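You operate a simulated robot arm through the tools that you are given. There is no shell and no other tool.

You are at the controls of a simulated robot arm. One attempt, no reset.

Task
Scrap the crushed cube and fill its pocket with the cube that the crush test card names.
Fine: crushed cube into the orange tub; the new one is in the top drawer of the orange cabinet; shut the drawer. Where these are worked on the way, their far stop is far enough and under half their travel is too little: top drawer of the orange cabinet.

The check looks at the end state, three seconds after you hand in, the way a careful person would. Anything else that was tipped, shoved, dropped, spilled or broken makes it a failure.

Robot
A 7-joint arm with a two-finger parallel gripper, fixed in place. Base frame: the origin is at the foot of the arm, x ahead of it, y to its left, z up. Lengths are in cm, angles in degrees, forces in N, time in s.
With the tool pointing down near the work surface it reaches from about 14 to 68 cm from the base axis. Its first joint turns from -166.0 to 166.0 degrees. Payload 1.57 kg.
The tool frame sits at the grasp point between the pads (the TCP): z along the fingers, y along the line on which they close. The tips reach 3 cm beyond it. Largest opening 8 cm; finger width 1.7, thickness 1.2; the body of the gripper, 4 by 8.2 cm, starts 8 cm behind the TCP.
Orientation is that of the tool frame in the base frame, as a unit quaternion [w, x, y, z]. With the fingers straight down and closing along the base's y, the tool's x points along the base's -x, its y along +y and its z along -z.

Tools
- The arm moves only by the tool send_rows. Its argument "steps" is one flat list of numbers, 7 for each row, row after row: the turn, a rotation vector about the tool's x, y, z in units of 90 degrees (1.0 is 90 degrees), then the shift along the tool's x, y, z in units of 200 mm (1.0 is 200 mm), then the finger opening in cm, from 0 to 8. In form: [wx, wy, wz, x, y, z, gripper, wx, wy, wz, x, y, z, gripper, ...]. A call has 1 to 20 rows; each row is the pose to reach, as a shift and turn from the pose commanded when the call began, along the tool's axes at that moment. A call with a number of a shift or a turn outside -1 to 1 is refused whole. Rows are played at 5 a second. More than 5 cm and 8.6 degrees between two rows, or a gripper value outside its range, and nothing of the call is played. Where a pose cannot be reached the arm comes as near as it can. A force on the tool above 50 N (or 10 N above the force at the start of the call, whichever is more), or a blocked arm, ends the call early, and 0.2 s more pass. The fingers move at their own pace (about 7.2 cm/s each) and stop on an object; they squeeze with about 42 N. The grip force told is the motor's: it shows also when the fingers shut on nothing. Time passes only in rows, and 0.2 s behind the last, so rows that repeat a pose let the fingers close. It gives the time, the measured TCP pose, the force on the tool (base axes), the opening and the grip force at its end, in the units of the frame above (readings bear some noise), with the torque about the TCP (base axes, N m) and any sound that the robot's microphone picked up.
- Cameras (640 x 400 px; columns grow to the right, rows downward): "scene" is fixed at [40.83, 50.49, 157.89]; the picture's right is [-0.98, -0.21, 0.00], its down [-0.19, 0.88, -0.44] and it looks along [0.09, -0.43, -0.90] (base axes); focal length 295 px, centre (320, 200). "wrist" rides on the gripper at [7.2, -0.7, -12.2] in the tool frame; the picture's right is [0.09, 1.00, 0.00], its down [-0.84, 0.08, -0.54] and it looks along [-0.54, 0.05, 0.84] (tool axes); focal length 238 px, centre (320, 200). There is no depth. A picture from a camera that has moved, and an enlarged one, comes with that camera's place and axes in the base frame and with its lens. The place of the scene camera against the robot may be out by one fixed shift of up to 1.8 cm in any direction.
- get_image(camera): a new picture of that camera. The clock stands still meanwhile.
- slide_trunk(by): slides the trunk up (or, below 0, down) by that many cm; the arm rides with it, the base frame stays. It gives what a move gives, with no picture.
- enlarge(camera, box): a new picture of the part [left, top, right, bottom] of that camera's present view, enlarged. The clock stands still meanwhile.
- close_job(): hands the job in; it is judged then, once.

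Nothing tells you positions but the pictures and the camera data. Unless the task says otherwise, let go and move clear before handing in.

The tools are called after "Emit:" as a command line: name --argument value ..., lists and objects as JSON in quotes. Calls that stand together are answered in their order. send_rows: Moves the arm, as the interface text tells. Its arguments: {"type":"object","properties":{"steps":{"type":"array"}},"required":["steps"]} The other tools are called the same way: slide_trunk (by) slides the trunk up or down; get_image (camera) takes a picture; enlarge (camera, box) takes an enlarged picture of a part of a camera's view; close_job () hands the job in.

At the start:

```text
clock: 0.0
tool_pos: [43.65, 9.43, 117.97]
tool_rot: [0.0, 0.0, 1.0, 0.001]
ft_force: [0.2, 0.1, 0.0]
torque: [0.0, 0.03, 0.01]
opening: 8.0
grip_force: 0.0
trunk travel left (down, up): [-37.5, 10.5]
```

scene: 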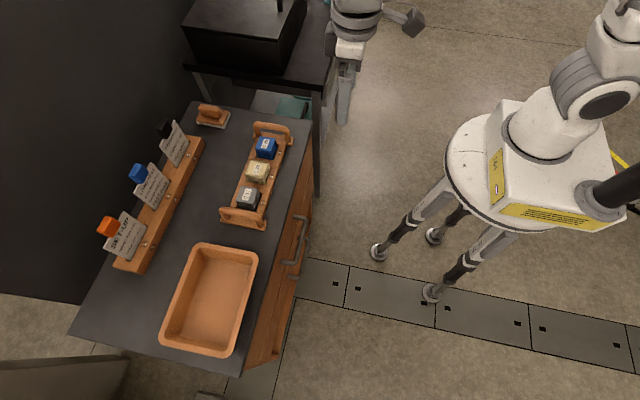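
wrist: 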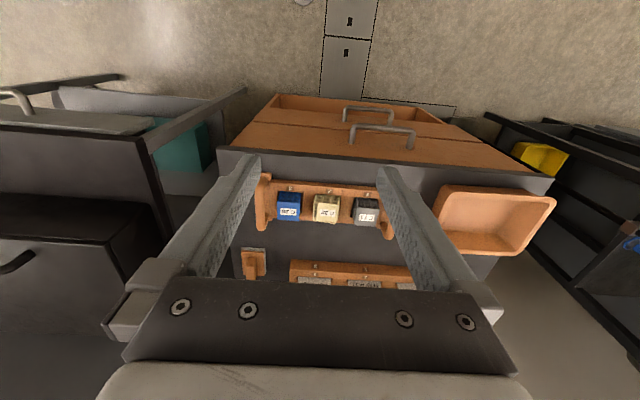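

I see an orange cabinet with a dark top, carrying a rack with three cubes (blue, cream, grey), a card rail with three cards, and an orange tub; two drawer handles are on the front face. I'll enlarge the views first to read the cards and find the crushed cube.

Emit:
enlarge --camera "scene" --box '[210, 110, 310, 240]'

Emit:
enlarge --camera "scene" --box '[90, 95, 240, 280]'

Emit:
enlarge --camera "wrist" --box '[230, 160, 430, 300]'

Emit:
enlarge --camera "wrist" --box '[220, 80, 560, 290]'

```text
3.08 times, centred on (260, 175) of scene
camera zoom: at [40.83, 50.49, 157.89], right [-0.98, -0.21, 0.0], down [-0.19, 0.88, -0.44], along [0.09, -0.43, -0.9], focal length 908 px, centre (505, 277)
```

zoom: 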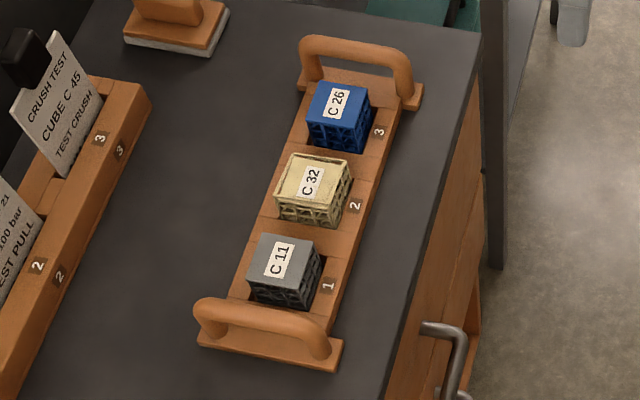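

```text
2.16 times, centred on (165, 188) of scene
camera zoom: at [40.83, 50.49, 157.89], right [-0.98, -0.21, 0.0], down [-0.19, 0.88, -0.44], along [0.09, -0.43, -0.9], focal length 638 px, centre (655, 227)
```

zoom: 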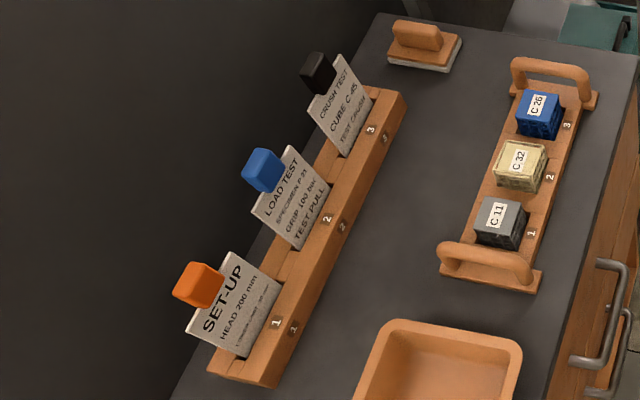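

```text
2.86 times, centred on (330, 230) of wrist
camera zoom: at [36.52, 8.76, 130.11], right [-0.09, 1.0, 0.0], down [0.84, 0.08, 0.54], along [0.54, 0.05, -0.84], focal length 681 px, centre (291, 114)
```

zoom: 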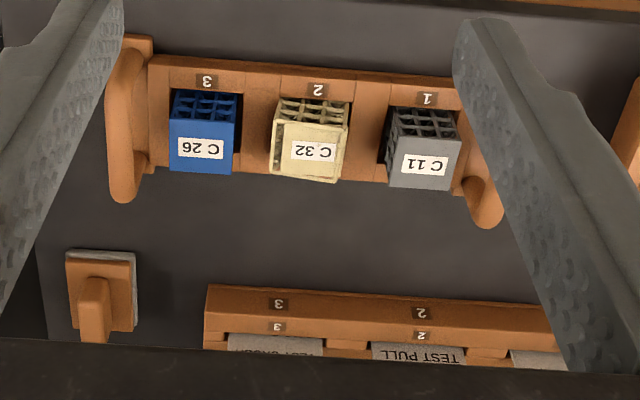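

```text
1.88 times, centred on (390, 185) of wrist
camera zoom: at [36.52, 8.76, 130.11], right [-0.09, 1.0, 0.0], down [0.84, 0.08, 0.54], along [0.54, 0.05, -0.84], focal length 449 px, centre (188, 228)
```

zoom: 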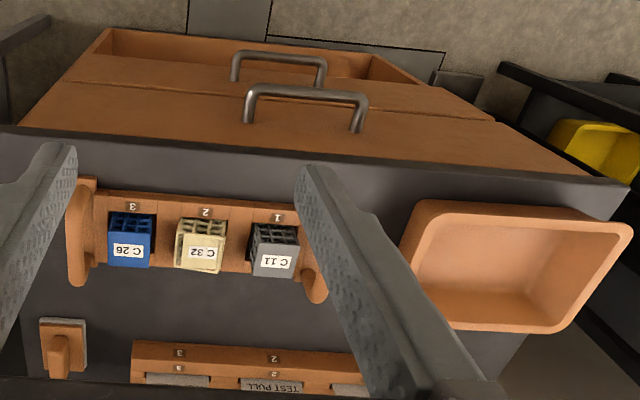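

The crush test card seems to say C 45, and the cream cube C 32 looks deformed. I'll zoom in further to confirm both, and look at the drawer fronts.

Emit:
enlarge --camera "scene" --box '[150, 110, 200, 175]'

Emit:
enlarge --camera "scene" --box '[230, 130, 290, 215]'

Emit:
enlarge --camera "wrist" --box '[220, 85, 460, 190]'

Emit:
enlarge --camera "wrist" --box '[250, 170, 400, 250]'

Emit:
enlarge --camera "scene" --box '[150, 190, 340, 400]'

```text
6.15 times, centred on (175, 142) of scene
camera zoom: at [40.83, 50.49, 157.89], right [-0.98, -0.21, 0.0], down [-0.19, 0.88, -0.44], along [0.09, -0.43, -0.9], focal length 1815 px, centre (1212, 554)
```

zoom: 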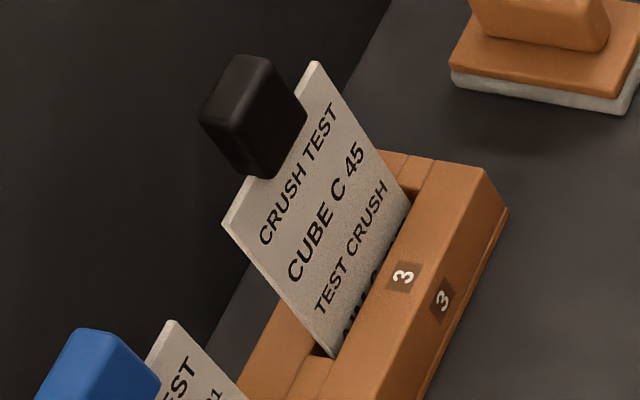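

```text
4.71 times, centred on (260, 172) of scene
camera zoom: at [40.83, 50.49, 157.89], right [-0.98, -0.21, 0.0], down [-0.19, 0.88, -0.44], along [0.09, -0.43, -0.9], focal length 1388 px, centre (602, 329)
```

zoom: 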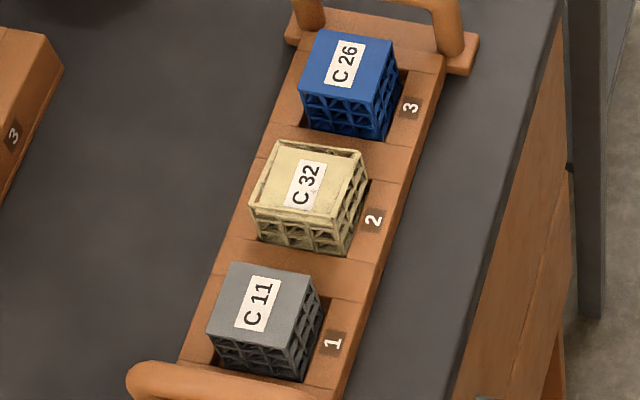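

```text
2.67 times, centred on (340, 138) of wrist
camera zoom: at [36.52, 8.76, 130.11], right [-0.09, 1.0, 0.0], down [0.84, 0.08, 0.54], along [0.54, 0.05, -0.84], focal length 636 px, centre (267, 367)
```

zoom: 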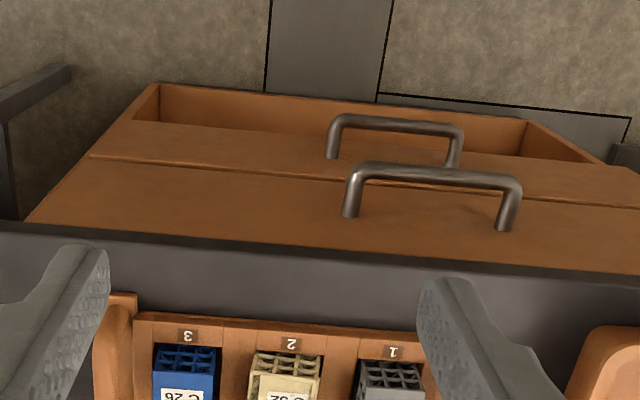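

```text
4.27 times, centred on (325, 210) of wrist
camera zoom: at [36.52, 8.76, 130.11], right [-0.09, 1.0, 0.0], down [0.84, 0.08, 0.54], along [0.54, 0.05, -0.84], focal length 1017 px, centre (299, 157)
```

zoom: 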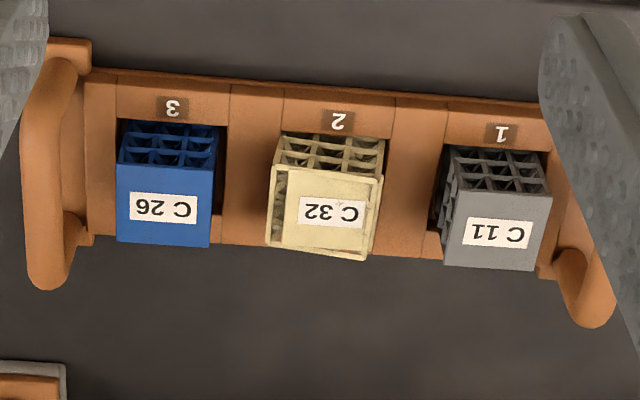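

```text
1.90 times, centred on (245, 295) of scene
camera zoom: at [40.83, 50.49, 157.89], right [-0.98, -0.21, 0.0], down [-0.19, 0.88, -0.44], along [0.09, -0.43, -0.9], focal length 562 px, centre (463, 19)
```

zoom: 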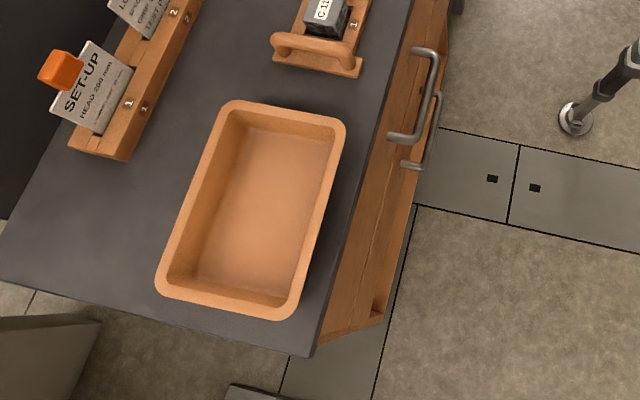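

The crushed cube is the cream C 32 in pocket 2, and the crush test card names C 45. I'll move closer above the cabinet, well clear of everything, to triangulate with the wrist camera.

Emit:
send_rows --steps '[0, 0, 0, -0.12, 0.04, 0.05, 8, 0, 0, 0, -0.24, 0.08, 0.1, 8, 0, 0, 0, -0.36, 0.12, 0.15, 8, 0, 0, 0, -0.48, 0.16, 0.2, 8, 0, 0, 0, -0.6, 0.2, 0.25, 8, 0, 0, 0, -0.6, 0.2, 0.25, 8]'

Emit:
get_image --camera "wrist"

```text
clock: 1.4
tool_pos: [55.72, 13.54, 112.99]
tool_rot: [0.0, 0.001, 1.0, 0.001]
ft_force: [0.8, 0.0, -0.4]
torque: [0.0, 0.02, 0.01]
opening: 8.01
grip_force: 0.1
trunk travel left (down, up): [-37.5, 10.5]
```

```text
taken
camera wrist: at [48.57, 12.8, 125.13], right [-0.09, 1.0, 0.0], down [0.84, 0.08, 0.54], along [0.54, 0.05, -0.84], focal length 238 px, centre (320, 200)
```

wrist: 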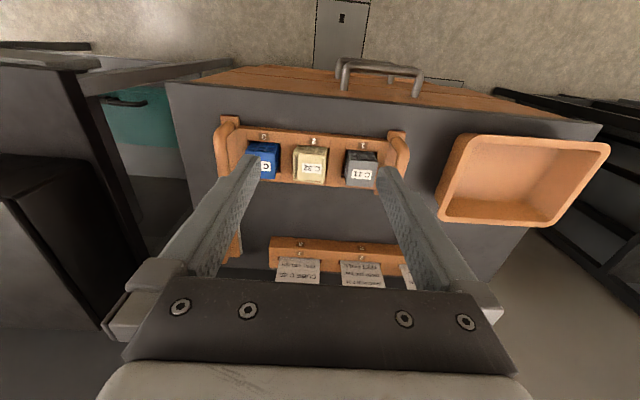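

Emit:
enlarge --camera "wrist" --box '[200, 50, 440, 200]'

Emit:
enlarge --camera "wrist" --box '[240, 130, 400, 200]'

Emit:
enlarge --camera "wrist" --box '[400, 80, 640, 250]'

```text
2.67 times, centred on (320, 125) of wrist
camera zoom: at [48.57, 12.8, 125.13], right [-0.09, 1.0, 0.0], down [0.84, 0.08, 0.54], along [0.54, 0.05, -0.84], focal length 636 px, centre (320, 400)
```

zoom: 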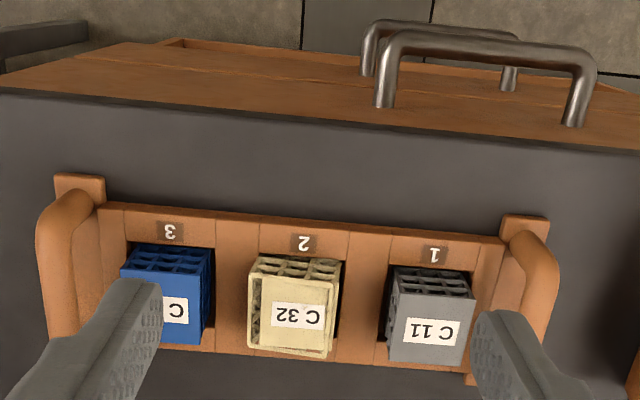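

```text
4.00 times, centred on (320, 165) of wrist
camera zoom: at [48.57, 12.8, 125.13], right [-0.09, 1.0, 0.0], down [0.84, 0.08, 0.54], along [0.54, 0.05, -0.84], focal length 953 px, centre (320, 340)
```

zoom: 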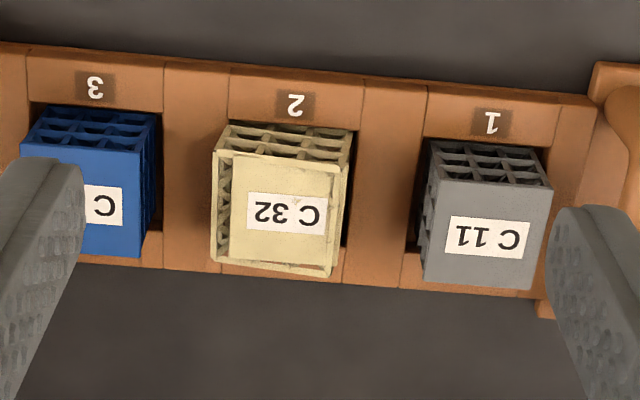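

```text
2.35 times, centred on (520, 165) of wrist
camera zoom: at [48.57, 12.8, 125.13], right [-0.09, 1.0, 0.0], down [0.84, 0.08, 0.54], along [0.54, 0.05, -0.84], focal length 561 px, centre (-151, 282)
```

zoom: 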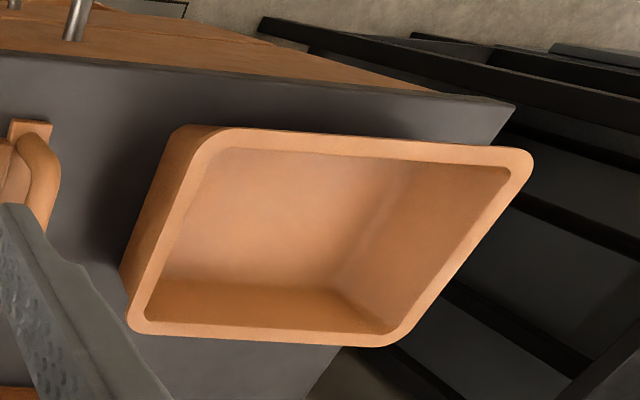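

By triangulation the cream cube's top is near (64.9, 12.9, 90.7), the table top is near z≈83 and the top handle is near (50.7, 24.6, 75.8). I'll move over the cream cube, staying high, for a closer look.

Emit:
send_rows --steps '[0, 0, 0, -0.1156, -0.006, 0.125, 8, 0, 0, 0, -0.2312, -0.0125, 0.25, 8, 0, 0, 0, -0.3469, -0.019, 0.375, 8, 0, 0, 0, -0.4625, -0.025, 0.5, 8, 0, 0, 0, -0.4625, -0.025, 0.5, 8, 0, 0, 0, -0.4625, -0.025, 0.5, 8]'

Emit:
get_image --camera "wrist"

Emit:
get_image --camera "scene"

```text
clock: 2.8
tool_pos: [64.81, 12.94, 103.01]
tool_rot: [0.0, -0.001, 1.0, -0.001]
ft_force: [0.2, -0.6, 0.1]
torque: [0.01, -0.01, -0.03]
opening: 7.98
grip_force: 0.0
trunk travel left (down, up): [-37.5, 10.5]
```

```text
taken
camera wrist: at [57.74, 12.23, 115.21], right [-0.09, 1.0, 0.0], down [0.84, 0.08, 0.54], along [0.54, 0.05, -0.84], focal length 238 px, centre (320, 200)
```

wrist: 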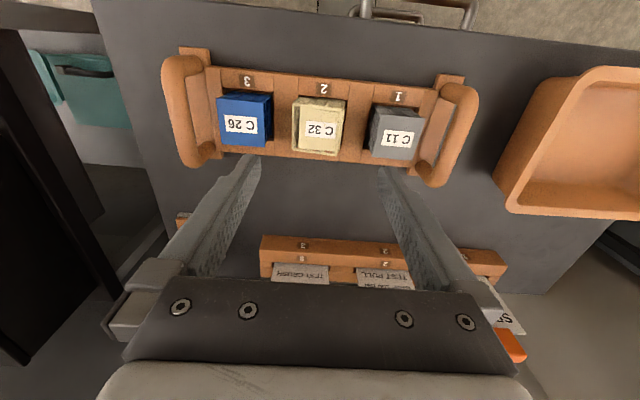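

```text
taken
```

scene: 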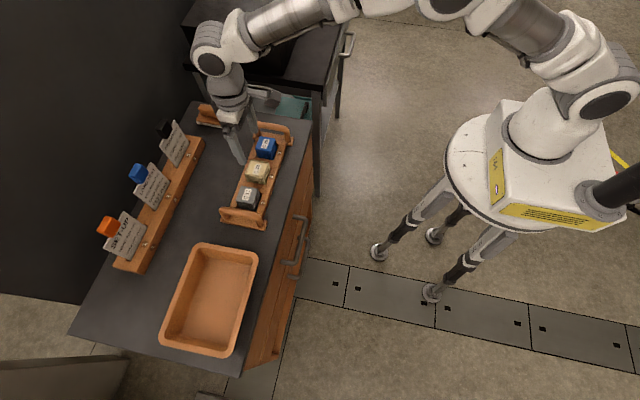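

The gripper is now above and slightly beyond the rack. I'll enlarge for precise measurement of the cube and pocket.

Emit:
enlarge --camera "wrist" --box '[205, 60, 445, 200]'

Emit:
enlarge --camera "wrist" --box '[270, 70, 370, 170]'

```text
2.67 times, centred on (325, 130) of wrist
camera zoom: at [57.74, 12.23, 115.21], right [-0.09, 1.0, 0.0], down [0.84, 0.08, 0.54], along [0.54, 0.05, -0.84], focal length 636 px, centre (307, 387)
```

zoom: 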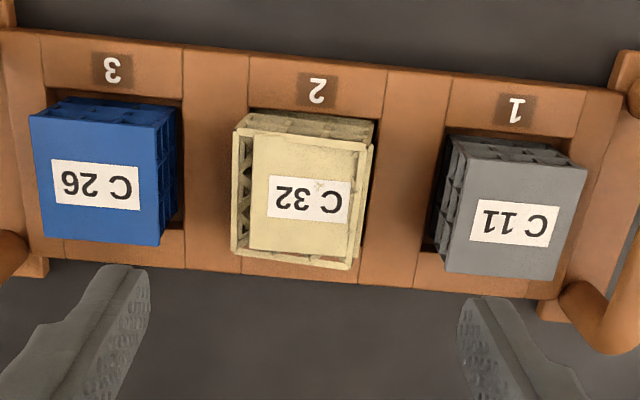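

```text
4.00 times, centred on (320, 120) of wrist
camera zoom: at [57.74, 12.23, 115.21], right [-0.09, 1.0, 0.0], down [0.84, 0.08, 0.54], along [0.54, 0.05, -0.84], focal length 953 px, centre (320, 520)
```

zoom: 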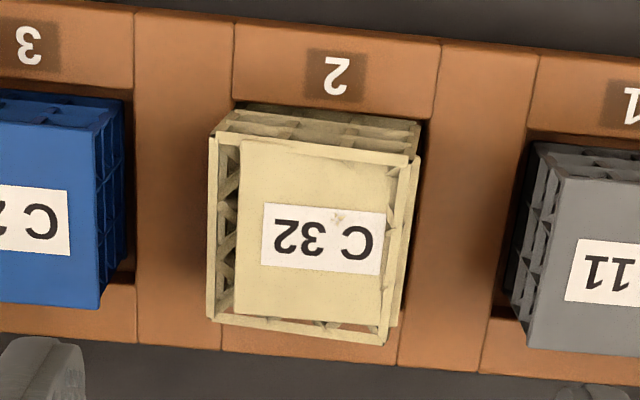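

The cream cube's centre is about (64.95, 12.65), its top is at z≈90.6 and the rack top is about z≈88, so about 2.6 cm protrudes. I'll narrow the fingers to about 6.9 cm so they clear the neighbouring cubes, and descend partway to check the alignment.

Emit:
send_rows --steps '[0, 0, 0, -0.0025, -0.0115, 0.1, 6.9, 0, 0, 0, -0.0025, -0.0115, 0.22, 6.9, 0, 0, 0, -0.0025, -0.0115, 0.34, 6.9, 0, 0, 0, -0.0025, -0.0115, 0.4, 6.9, 0, 0, 0, -0.0025, -0.0115, 0.4, 6.9]'

Emit:
get_image --camera "wrist"

Emit:
enlarge --camera "scene" --box '[190, 80, 320, 230]'

```text
clock: 4.0
tool_pos: [65.05, 12.69, 95.02]
tool_rot: [0.0, 0.0, 1.0, -0.001]
ft_force: [0.9, 0.8, -0.3]
torque: [0.0, 0.02, 0.01]
opening: 6.9
grip_force: 0.1
trunk travel left (down, up): [-37.5, 10.5]
```

```text
taken
camera wrist: at [57.79, 12.06, 107.09], right [-0.09, 1.0, 0.0], down [0.84, 0.08, 0.54], along [0.54, 0.05, -0.84], focal length 238 px, centre (320, 200)
```

wrist: 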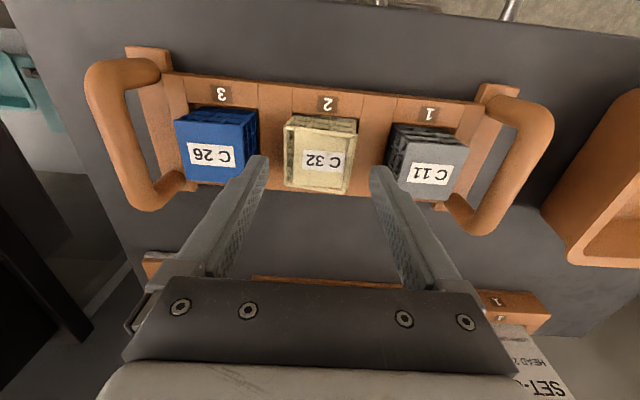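

```text
2.67 times, centred on (255, 155) of scene
camera zoom: at [40.83, 50.49, 157.89], right [-0.98, -0.21, 0.0], down [-0.19, 0.88, -0.44], along [0.09, -0.43, -0.9], focal length 787 px, centre (493, 320)
```

zoom: 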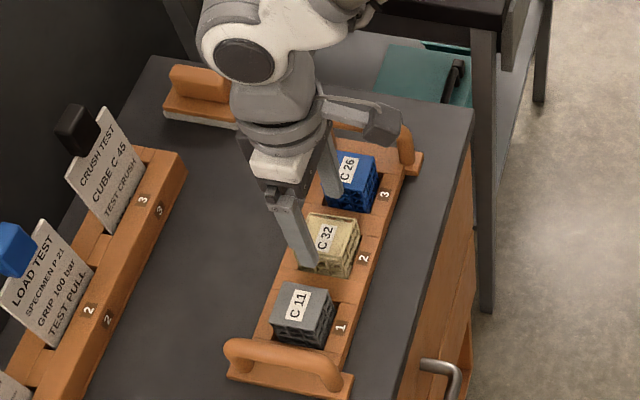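

The fingers look centred on the cream cube; I'll check the clearance to the blue cube up close before going down.

Emit:
enlarge --camera "wrist" --box '[230, 90, 410, 210]'

```text
3.33 times, centred on (320, 150) of wrist
camera zoom: at [57.79, 12.06, 107.09], right [-0.09, 1.0, 0.0], down [0.84, 0.08, 0.54], along [0.54, 0.05, -0.84], focal length 794 px, centre (320, 367)
```

zoom: 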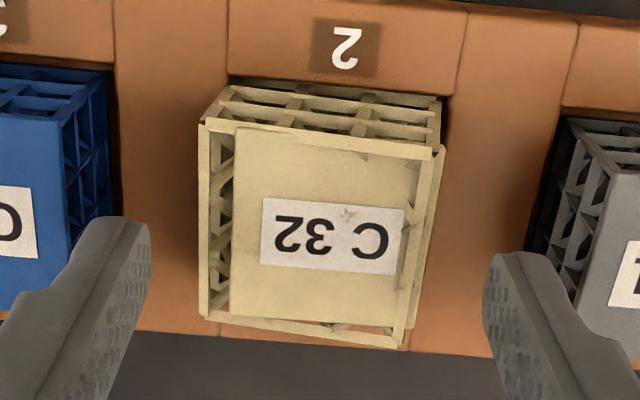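

The cream cube spans y≈10.1–14.9 and x≈62.6–67.4. I'll shift slightly, descend so the fingertips stay just above the rack top, and close.

Emit:
send_rows --steps '[0, 0, 0, 0, -0.0075, 0.0, 6.5, 0, 0, 0, 0, -0.0075, 0.05, 6.5, 0, 0, 0, 0, -0.0075, 0.1, 6.5, 0, 0, 0, 0, -0.0075, 0.14, 6.5, 0, 0, 0, 0, -0.0075, 0.168, 6.5, 0, 0, 0, 0, -0.0075, 0.168, 6.5]'

Emit:
get_image --camera "wrist"

Emit:
enlarge --camera "scene" --box '[210, 110, 310, 230]'

```text
clock: 5.4
tool_pos: [65.06, 12.54, 91.71]
tool_rot: [-0.001, -0.001, 1.0, 0.0]
ft_force: [1.0, -0.1, 0.7]
torque: [-0.03, -0.04, -0.01]
opening: 6.48
grip_force: 0.2
trunk travel left (down, up): [-37.5, 10.5]
```

```text
taken
camera wrist: at [57.86, 11.85, 103.73], right [-0.09, 1.0, 0.0], down [0.84, 0.08, 0.54], along [0.54, 0.05, -0.84], focal length 238 px, centre (320, 200)
```

wrist: 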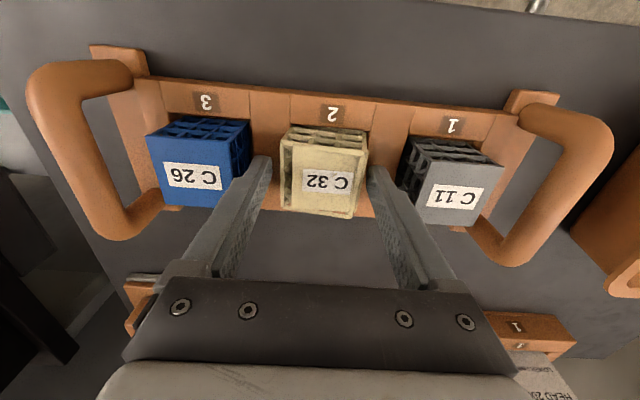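

```text
3.33 times, centred on (260, 170) of scene
camera zoom: at [40.83, 50.49, 157.89], right [-0.98, -0.21, 0.0], down [-0.19, 0.88, -0.44], along [0.09, -0.43, -0.9], focal length 983 px, centre (520, 300)
```

zoom: 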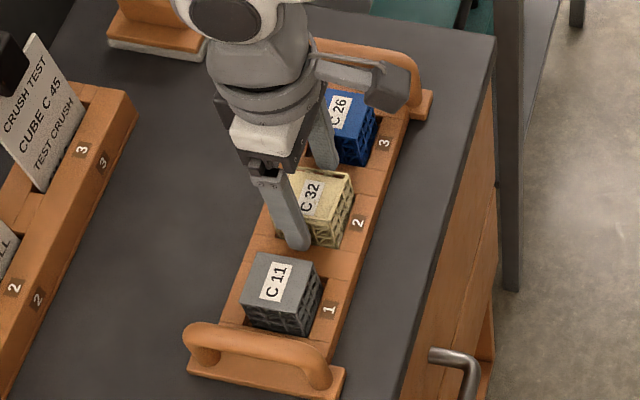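

The fingers are beside the cream cube with no contact force. Now I'll close on it.

Emit:
send_rows --steps '[0, 0, 0, 0, 0, 0, 3, 0, 0, 0, 0, 0, 0, 3, 0, 0, 0, 0, 0, 0, 3, 0, 0, 0, 0, 0, 0, 3]'

Emit:
get_image --camera "wrist"

```text
clock: 6.4
tool_pos: [65.06, 12.58, 91.77]
tool_rot: [0.001, 0.0, 1.0, 0.0]
ft_force: [-0.2, 1.1, 0.2]
torque: [0.03, 0.0, 0.02]
opening: 4.41
grip_force: 41.9
trunk travel left (down, up): [-37.5, 10.5]
```

```text
taken
camera wrist: at [57.85, 11.87, 103.75], right [-0.09, 1.0, 0.0], down [0.84, 0.08, 0.54], along [0.54, 0.05, -0.84], focal length 238 px, centre (320, 200)
```

wrist: 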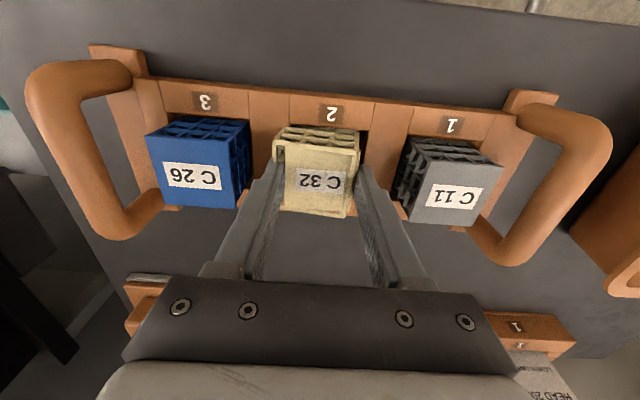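

The grip holds at 4.4 cm with full force. I'll lift straight up.

Emit:
send_rows --steps '[0, 0, 0, 0, 0, -0.04, 3, 0, 0, 0, 0, 0, -0.1, 3, 0, 0, 0, 0, 0, -0.2, 3, 0, 0, 0, 0, 0, -0.35, 3, 0, 0, 0, 0, 0, -0.5, 3, 0, 0, 0, 0, 0, -0.65, 3, 0, 0, 0, 0, 0, -0.65, 3]'

Emit:
get_image --camera "wrist"

Emit:
get_image --camera "scene"

```text
clock: 8.0
tool_pos: [65.1, 12.56, 104.51]
tool_rot: [0.0, 0.0, 1.0, 0.0]
ft_force: [0.5, -0.6, -0.3]
torque: [0.01, 0.0, 0.03]
opening: 4.39
grip_force: 41.9
trunk travel left (down, up): [-37.5, 10.5]
```

```text
taken
camera wrist: at [57.85, 11.79, 116.79], right [-0.09, 1.0, 0.0], down [0.84, 0.08, 0.54], along [0.54, 0.05, -0.84], focal length 238 px, centre (320, 200)
```

wrist: 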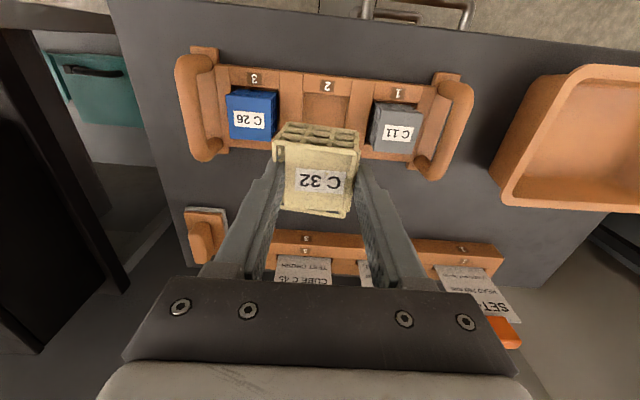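

```text
taken
```

scene: 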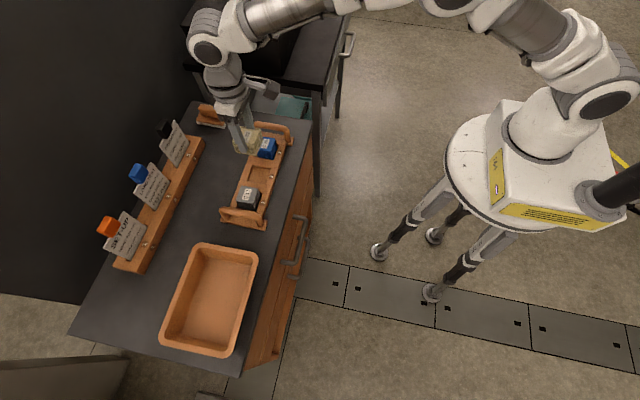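

The cube is out and pocket 2 is empty. The tub spans roughly x 58–75, y 36–61 with its rim at z≈88, which is near the reach limit with the tool straight down, so I'll tilt the tool outward while moving left at height.

Emit:
enlarge --camera "wrist" --box '[220, 60, 440, 180]'

Emit:
send_rows --steps '[0, -0.0778, 0, 0.06, 0.14, 0, 3, 0, -0.1556, 0, 0.12, 0.28, 0, 3, 0, -0.2334, 0, 0.18, 0.42, 0, 3, 0, -0.3112, 0, 0.24, 0.56, 0, 3, 0, -0.389, 0, 0.3, 0.7, 0, 3, 0, -0.389, 0, 0.3, 0.7, 0, 3]'

Emit:
get_image --camera "wrist"

Emit:
get_image --camera "scene"

```text
2.91 times, centred on (330, 120) of wrist
camera zoom: at [57.85, 11.79, 116.79], right [-0.09, 1.0, 0.0], down [0.84, 0.08, 0.54], along [0.54, 0.05, -0.84], focal length 693 px, centre (291, 433)
```

zoom: 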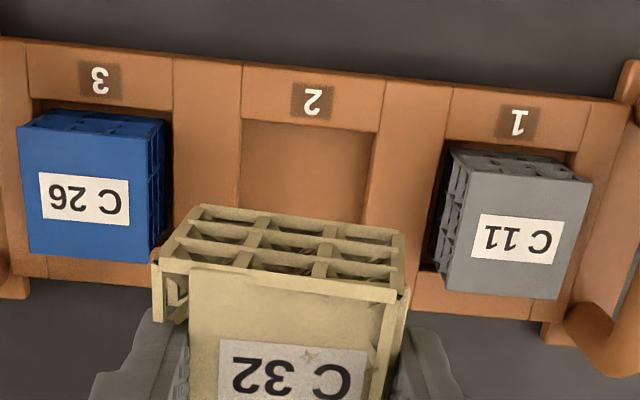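

```text
clock: 9.4
tool_pos: [59.12, 26.7, 104.66]
tool_rot: [0.302, 0.0, 0.953, 0.0]
ft_force: [0.4, -0.1, -1.2]
torque: [-0.01, -0.03, 0.03]
opening: 4.39
grip_force: 42.1
trunk travel left (down, up): [-37.5, 10.5]
```

```text
taken
camera wrist: at [46.18, 25.97, 110.39], right [-0.08, 1.0, -0.05], down [0.37, 0.08, 0.92], along [0.92, 0.05, -0.38], focal length 238 px, centre (320, 200)
```

wrist: 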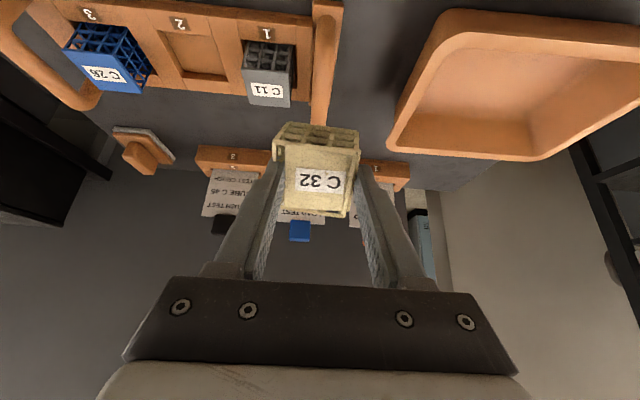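

```text
taken
```

scene: 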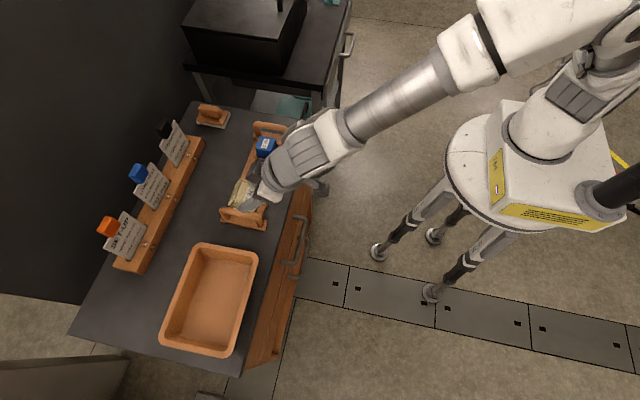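

I'm holding C 32 tilted at (59.1, 26.7, 104.7). Next I'll move over the near half of the tub around (62.5, 43.5), keeping height.

Emit:
send_rows --steps '[0, 0, 0, -0.0278, 0.169, 0.0195, 3, 0, 0, 0, -0.0556, 0.338, 0.039, 3, 0, 0, 0, -0.0834, 0.507, 0.0585, 3, 0, 0, 0, -0.1112, 0.676, 0.078, 3, 0, 0, 0, -0.139, 0.845, 0.0975, 3, 0, 0, 0, -0.139, 0.845, 0.0975, 3]'

Emit:
get_image --camera "wrist"

Emit:
get_image --camera "scene"

```text
clock: 10.8
tool_pos: [62.44, 43.39, 104.43]
tool_rot: [0.301, 0.0, 0.954, 0.0]
ft_force: [0.5, -0.2, -0.3]
torque: [0.03, -0.03, 0.0]
opening: 4.42
grip_force: 41.9
trunk travel left (down, up): [-37.5, 10.5]
```

```text
taken
camera wrist: at [49.53, 42.81, 110.29], right [-0.08, 1.0, -0.05], down [0.37, 0.08, 0.92], along [0.92, 0.05, -0.38], focal length 238 px, centre (320, 200)
```

wrist: 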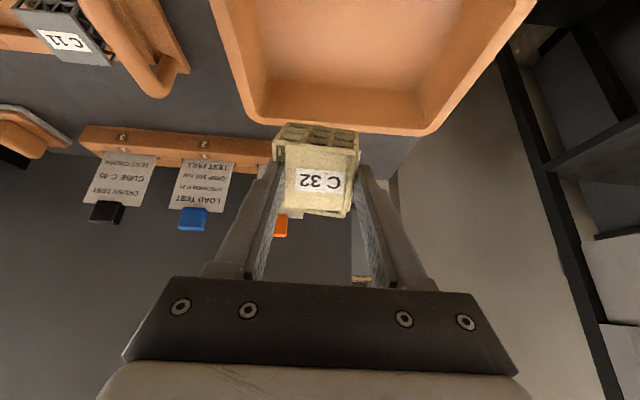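

```text
taken
```

scene: 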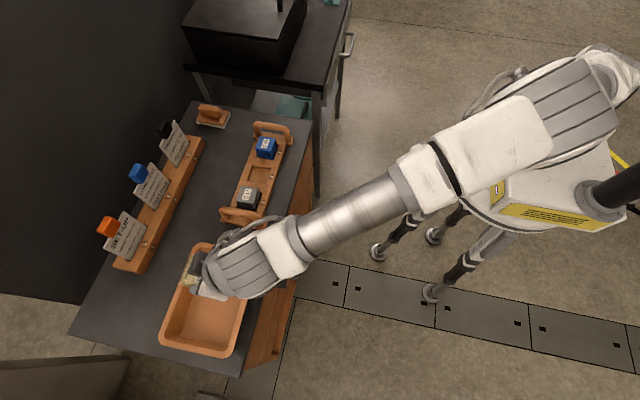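

The cube is over the tub. I'll lower it partway and check the tub walls.

Emit:
send_rows --steps '[0, 0, 0, 0.0682, 0, 0.0973, 3, 0, 0, 0, 0.1364, 0, 0.1945, 3, 0, 0, 0, 0.2045, 0, 0.2918, 3, 0, 0, 0, 0.2727, 0, 0.389, 3, 0, 0, 0, 0.2727, 0, 0.389, 3]'

Emit:
get_image --camera "wrist"

Emit:
enlarge --camera "scene" --box '[150, 220, 320, 370]'

```text
clock: 12.0
tool_pos: [62.31, 43.49, 95.0]
tool_rot: [0.301, 0.001, 0.954, -0.001]
ft_force: [-0.6, 1.3, -0.1]
torque: [0.0, 0.02, 0.05]
opening: 4.4
grip_force: 41.6
trunk travel left (down, up): [-37.5, 10.5]
```

```text
taken
camera wrist: at [49.48, 42.83, 100.86], right [-0.08, 1.0, -0.05], down [0.37, 0.08, 0.92], along [0.92, 0.05, -0.38], focal length 238 px, centre (320, 200)
```

wrist: 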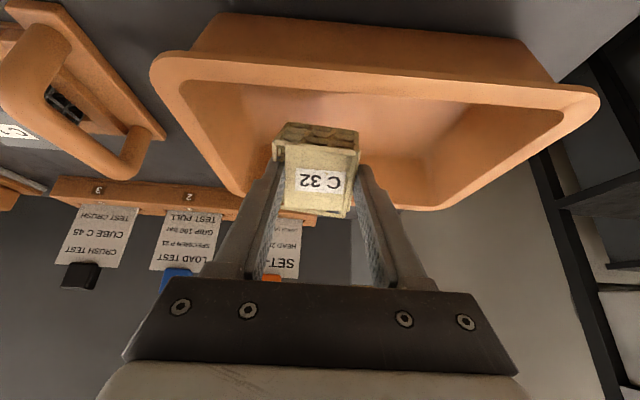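

```text
2.67 times, centred on (235, 295) of scene
camera zoom: at [40.83, 50.49, 157.89], right [-0.98, -0.21, 0.0], down [-0.19, 0.88, -0.44], along [0.09, -0.43, -0.9], focal length 787 px, centre (547, -53)
```

zoom: 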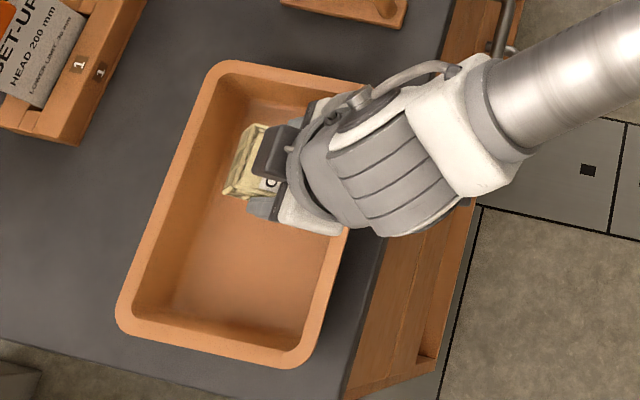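

The rim is at about z≈91.5 and the cube is well inside the walls. I'll lower it another 3.2 cm so it is close to the tub floor, then release.

Emit:
send_rows --steps '[0, 0, 0, 0.03, 0, 0.043, 3, 0, 0, 0, 0.06, 0, 0.086, 3, 0, 0, 0, 0.092, 0, 0.131, 3, 0, 0, 0, 0.092, 0, 0.131, 3]'

Emit:
get_image --camera "wrist"

```text
clock: 13.0
tool_pos: [62.35, 43.58, 91.89]
tool_rot: [0.301, 0.0, 0.954, 0.0]
ft_force: [0.5, 0.9, -0.8]
torque: [0.02, 0.02, 0.04]
opening: 4.39
grip_force: 42.1
trunk travel left (down, up): [-37.5, 10.5]
```

```text
taken
camera wrist: at [49.51, 42.83, 97.68], right [-0.08, 1.0, -0.05], down [0.37, 0.08, 0.92], along [0.92, 0.05, -0.38], focal length 238 px, centre (320, 200)
```

wrist: 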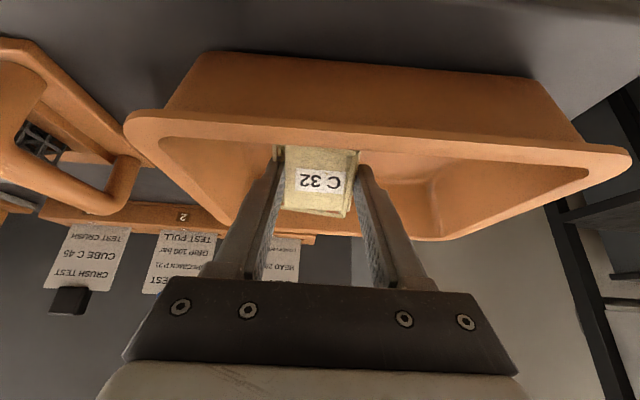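

The cube is low inside the tub with clear space around it. Releasing now, then I'll back out upward.

Emit:
send_rows --steps '[0, 0, 0, 0, 0, 0, 6.5, 0, 0, 0, 0, 0, 0, 6.5, 0, 0, 0, 0, 0, 0, 6.5, 0, 0, 0, 0, 0, 0, 6.5, 0, 0, 0, 0, 0, -0.1, 6.5, 0, 0, 0, 0, 0, -0.25, 6.5, 0, 0, 0, -0.1, 0, -0.45, 6.5, 0, 0, 0, -0.25, 0, -0.6, 6.5, 0, 0, 0, -0.25, 0, -0.6, 6.5]'

Emit:
get_image --camera "wrist"

Emit:
get_image --camera "scene"

```text
clock: 15.0
tool_pos: [59.7, 43.38, 104.72]
tool_rot: [0.301, 0.001, 0.954, -0.001]
ft_force: [0.1, -0.1, 0.8]
torque: [0.01, 0.03, -0.01]
opening: 6.49
grip_force: 0.0
trunk travel left (down, up): [-37.5, 10.5]
```

```text
taken
camera wrist: at [46.76, 42.82, 110.51], right [-0.08, 1.0, -0.05], down [0.37, 0.08, 0.92], along [0.92, 0.05, -0.38], focal length 238 px, centre (320, 200)
```

wrist: 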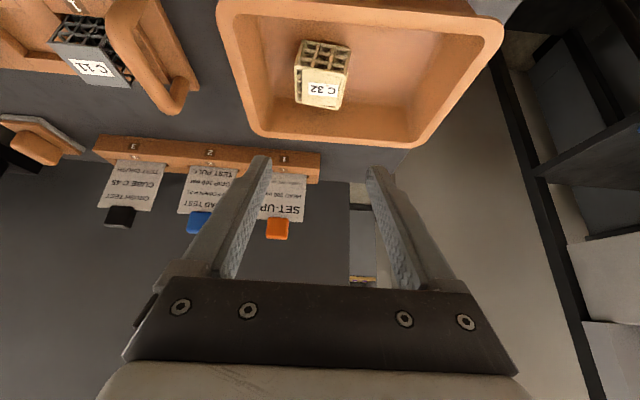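

```text
taken
```

scene: 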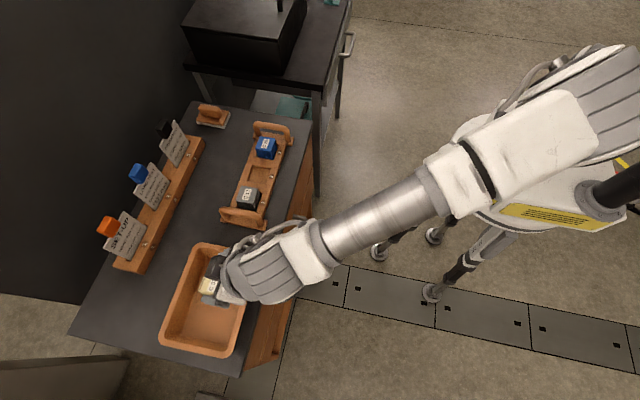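

C 32 is now sitting upright in the tub. Next I'll move in front of the cabinet with the tool pointing down again to measure the top drawer handle.

Emit:
send_rows --steps '[0, 0.0648, 0, 0.1228, -0.1533, -0.0383, 6.5, 0, 0.1297, 0, 0.2457, -0.3067, -0.0765, 6.5, 0, 0.1945, 0, 0.3685, -0.46, -0.1148, 6.5, 0, 0.2593, 0, 0.4913, -0.6133, -0.153, 6.5, 0, 0.3242, 0, 0.6142, -0.7667, -0.1913, 6.5, 0, 0.389, 0, 0.737, -0.92, -0.2295, 6.5, 0, 0.389, 0, 0.737, -0.92, -0.2295, 6.5]'

Emit:
get_image --camera "wrist"

Emit:
get_image --camera "scene"

```text
clock: 16.6
tool_pos: [44.81, 25.11, 99.86]
tool_rot: [-0.001, -0.001, 1.0, 0.0]
ft_force: [-0.3, 0.4, -0.6]
torque: [-0.01, 0.0, -0.02]
opening: 6.49
grip_force: 0.2
trunk travel left (down, up): [-37.5, 10.5]
```

```text
taken
camera wrist: at [37.7, 24.32, 112.05], right [-0.09, 1.0, 0.0], down [0.84, 0.08, 0.54], along [0.54, 0.05, -0.84], focal length 238 px, centre (320, 200)
```

wrist: 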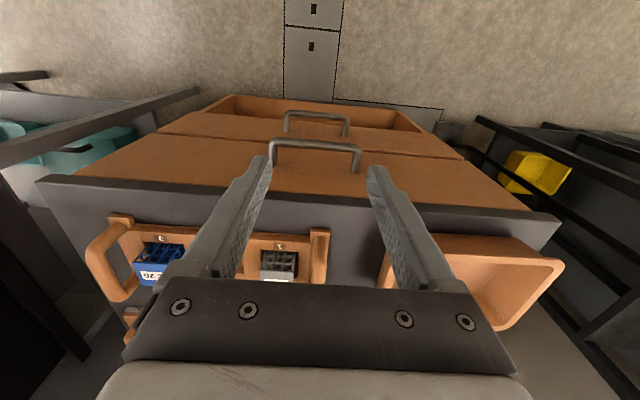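

```text
taken
```

scene: 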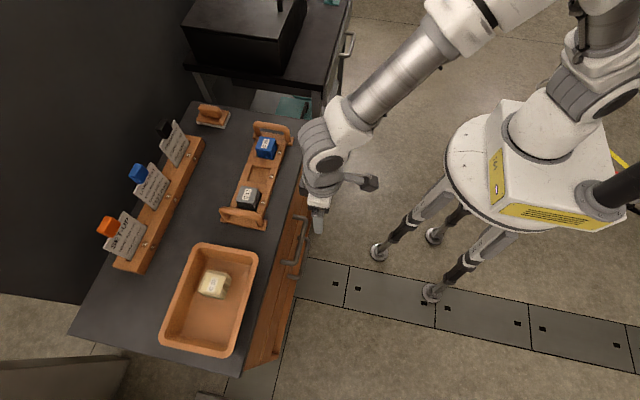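

Emit:
enlarge --camera "wrist" --box '[210, 85, 430, 215]'

Emit:
enlarge --camera "scene" --box '[240, 180, 330, 300]'

```text
2.91 times, centred on (320, 150) of wrist
camera zoom: at [37.7, 24.32, 112.05], right [-0.09, 1.0, 0.0], down [0.84, 0.08, 0.54], along [0.54, 0.05, -0.84], focal length 693 px, centre (320, 346)
```

zoom: 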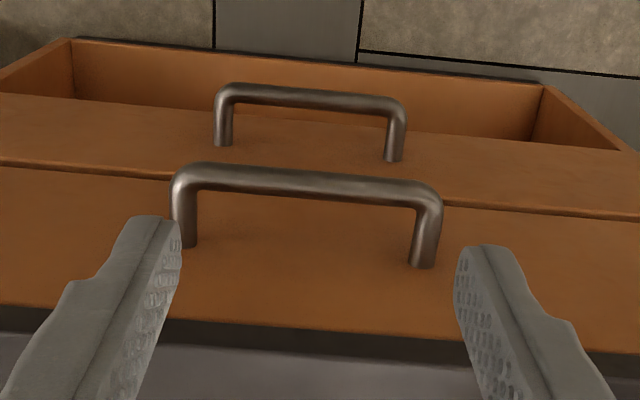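

```text
3.33 times, centred on (285, 240) of scene
camera zoom: at [40.83, 50.49, 157.89], right [-0.98, -0.21, 0.0], down [-0.19, 0.88, -0.44], along [0.09, -0.43, -0.9], focal length 983 px, centre (437, 67)
```

zoom: 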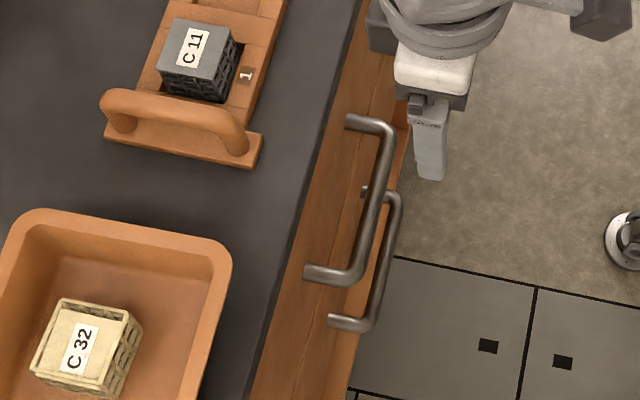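

The handle bar is at about (50.8, 24.9, 75.0), the drawer front at x≈55.1 and the bar is about 1.3 cm thick. I'll turn the tool 90° about the vertical so the fingers close along x and hover above the bar.

Emit:
send_rows --steps '[0, 0, -0.0909, -0.027, -0.0014, 0.0409, 5, 0, 0, -0.1818, -0.0541, -0.0027, 0.0818, 4.5, 0, 0, -0.2727, -0.0811, -0.0041, 0.1227, 4, 0, 0, -0.3636, -0.1082, -0.0055, 0.1636, 4, 0, 0, -0.4545, -0.1352, -0.0068, 0.2045, 4, 0, 0, -0.5455, -0.1623, -0.0082, 0.2455, 4, 0, 0, -0.6364, -0.1893, -0.0095, 0.2864, 4, 0, 0, -0.7273, -0.2164, -0.0109, 0.3273, 4, 0, 0, -0.8182, -0.2434, -0.0123, 0.3682, 4, 0, 0, -0.9091, -0.2705, -0.0136, 0.4091, 4, 0, 0, -1.0, -0.2975, -0.015, 0.45, 4, 0, 0, -1.0, -0.2975, -0.015, 0.45, 4]'

Emit:
get_image --camera "wrist"

Emit:
get_image --camera "scene"

```text
clock: 19.2
tool_pos: [50.84, 24.78, 90.9]
tool_rot: [0.0, 0.708, -0.706, 0.0]
ft_force: [-0.2, 0.3, 0.3]
torque: [0.03, 0.02, 0.0]
opening: 3.99
grip_force: 0.1
trunk travel left (down, up): [-37.5, 10.5]
```

```text
taken
camera wrist: at [51.59, 17.56, 103.03], right [-1.0, -0.09, 0.0], down [-0.08, 0.84, 0.54], along [-0.05, 0.54, -0.84], focal length 238 px, centre (320, 200)
```

wrist: 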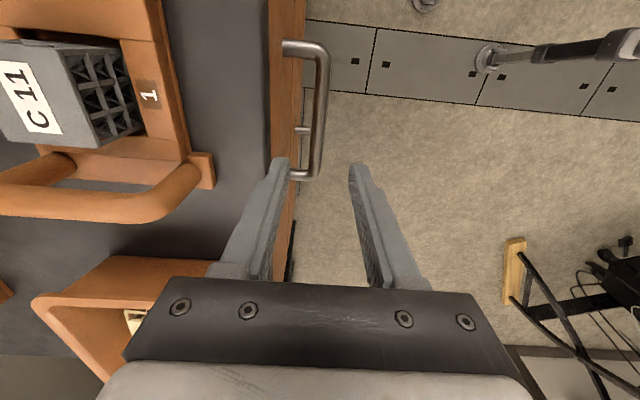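

```text
taken
```

scene: 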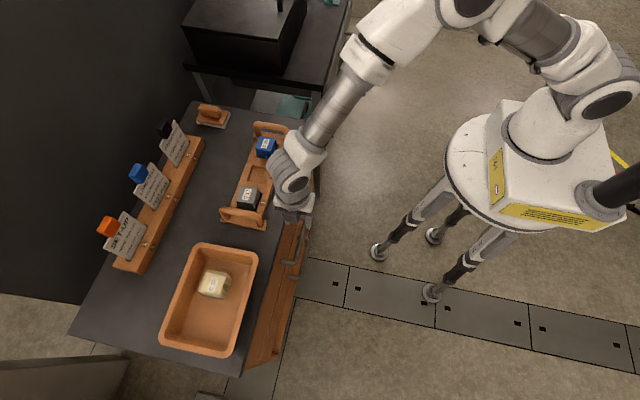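

The bar sits between the finger planes (bar x≈50.6, spanning y≈17–32). I'll descend straddling it, keeping the gripper body above the table height.

Emit:
send_rows --steps '[0, 0, 0, 0, 0.008, 0.15, 4, 0, 0, 0, 0, 0.008, 0.3, 4, 0, 0, 0, 0, 0.008, 0.42, 4, 0, 0, 0, 0, 0.008, 0.52, 4, 0, 0, 0, 0, 0.008, 0.6, 4, 0, 0, 0, 0, 0.008, 0.66, 4, 0, 0, 0, 0, 0.008, 0.73, 4, 0, 0, 0, 0, 0.008, 0.73, 4]'

Emit:
get_image --camera "wrist"

Emit:
enlarge --camera "scene" --box '[230, 130, 340, 300]'

```text
clock: 21.0
tool_pos: [50.73, 24.72, 76.4]
tool_rot: [0.0, -0.707, 0.708, 0.0]
ft_force: [-0.1, 0.5, -0.6]
torque: [0.01, -0.02, 0.01]
opening: 3.99
grip_force: 0.2
trunk travel left (down, up): [-37.5, 10.5]
```

```text
taken
camera wrist: at [51.36, 17.51, 88.47], right [-1.0, -0.09, 0.0], down [-0.08, 0.84, 0.54], along [-0.05, 0.54, -0.84], focal length 238 px, centre (320, 200)
```

wrist: 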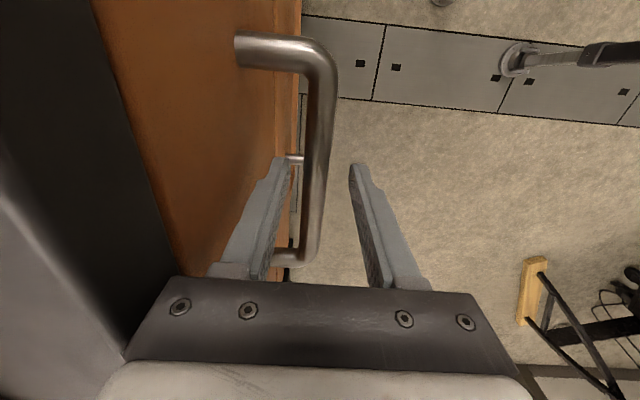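

```text
2.35 times, centred on (285, 215) of scene
camera zoom: at [40.83, 50.49, 157.89], right [-0.98, -0.21, 0.0], down [-0.19, 0.88, -0.44], along [0.09, -0.43, -0.9], focal length 694 px, centre (402, 165)
```

zoom: 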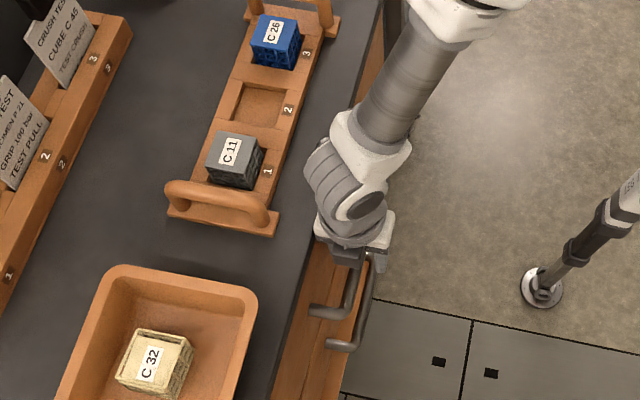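

The bar is between the fingers. I'll nudge 3 mm towards +x to centre on it, and grip.

Emit:
send_rows --steps '[0, 0, 0, 0, -0.014, 0, 4, 0, 0, 0, 0, -0.014, 0, 2.5, 0, 0, 0, 0, -0.014, 0, 0.5, 0, 0, 0, 0, -0.014, 0, 0.5, 0, 0, 0, 0, -0.014, 0, 0.5]'

Emit:
get_image --camera "wrist"

```text
clock: 22.2
tool_pos: [50.85, 24.68, 76.42]
tool_rot: [0.0, -0.707, 0.707, 0.0]
ft_force: [-5.2, -0.8, -1.5]
torque: [0.04, -0.7, 0.25]
opening: 1.56
grip_force: 31.5
trunk travel left (down, up): [-37.5, 10.5]
```

```text
taken
camera wrist: at [51.59, 17.53, 88.48], right [-1.0, -0.09, 0.0], down [-0.08, 0.84, 0.54], along [-0.05, 0.54, -0.84], focal length 238 px, centre (320, 200)
```

wrist: 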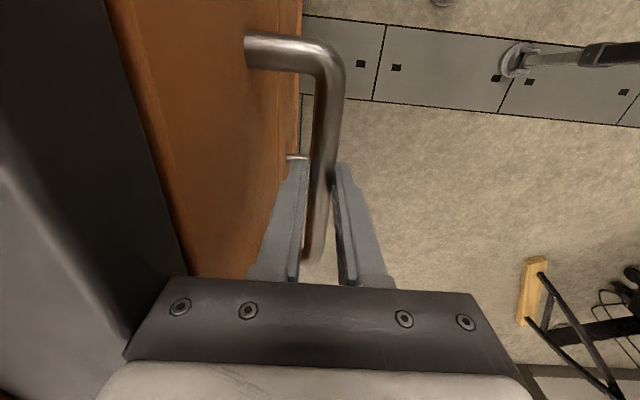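

The handle is gripped (1.56 cm opening). I'll pull straight out along −x in small rows.

Emit:
send_rows --steps '[0, 0, 0, 0, 0.04, 0, 0.5, 0, 0, 0, 0, 0.1, 0, 0.5, 0, 0, 0, 0, 0.175, 0, 0.5, 0, 0, 0, 0, 0.25, 0, 0.5, 0, 0, 0, 0, 0.325, 0, 0.5, 0, 0, 0, 0, 0.4, 0, 0.5, 0, 0, 0, 0, 0.475, 0, 0.5, 0, 0, 0, 0, 0.475, 0, 0.5]'

Emit:
get_image --camera "wrist"

Emit:
get_image --camera "scene"

```text
clock: 24.0
tool_pos: [41.44, 24.72, 76.45]
tool_rot: [-0.002, 0.707, -0.707, 0.0]
ft_force: [-1.5, -2.8, 4.4]
torque: [-0.03, 0.08, 0.3]
opening: 1.58
grip_force: 31.0
trunk travel left (down, up): [-37.5, 10.5]
```

```text
taken
camera wrist: at [42.06, 17.52, 88.48], right [-1.0, -0.09, 0.0], down [-0.08, 0.84, 0.54], along [-0.05, 0.54, -0.84], focal length 238 px, centre (320, 200)
```

wrist: 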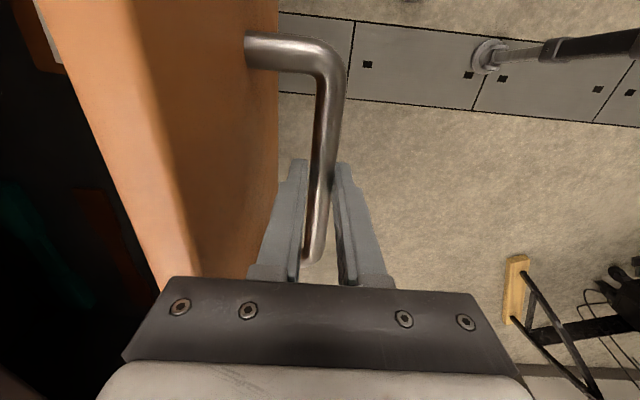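

```text
taken
```

scene: 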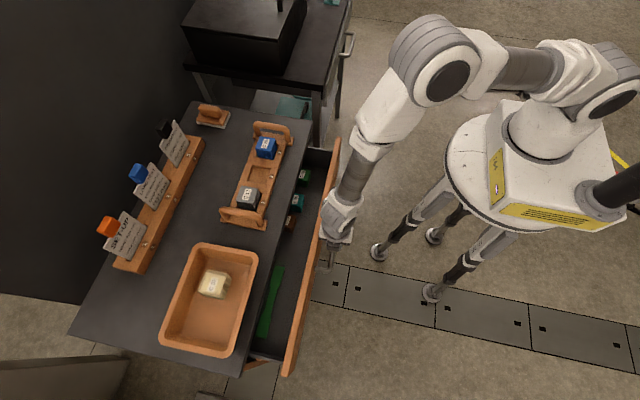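

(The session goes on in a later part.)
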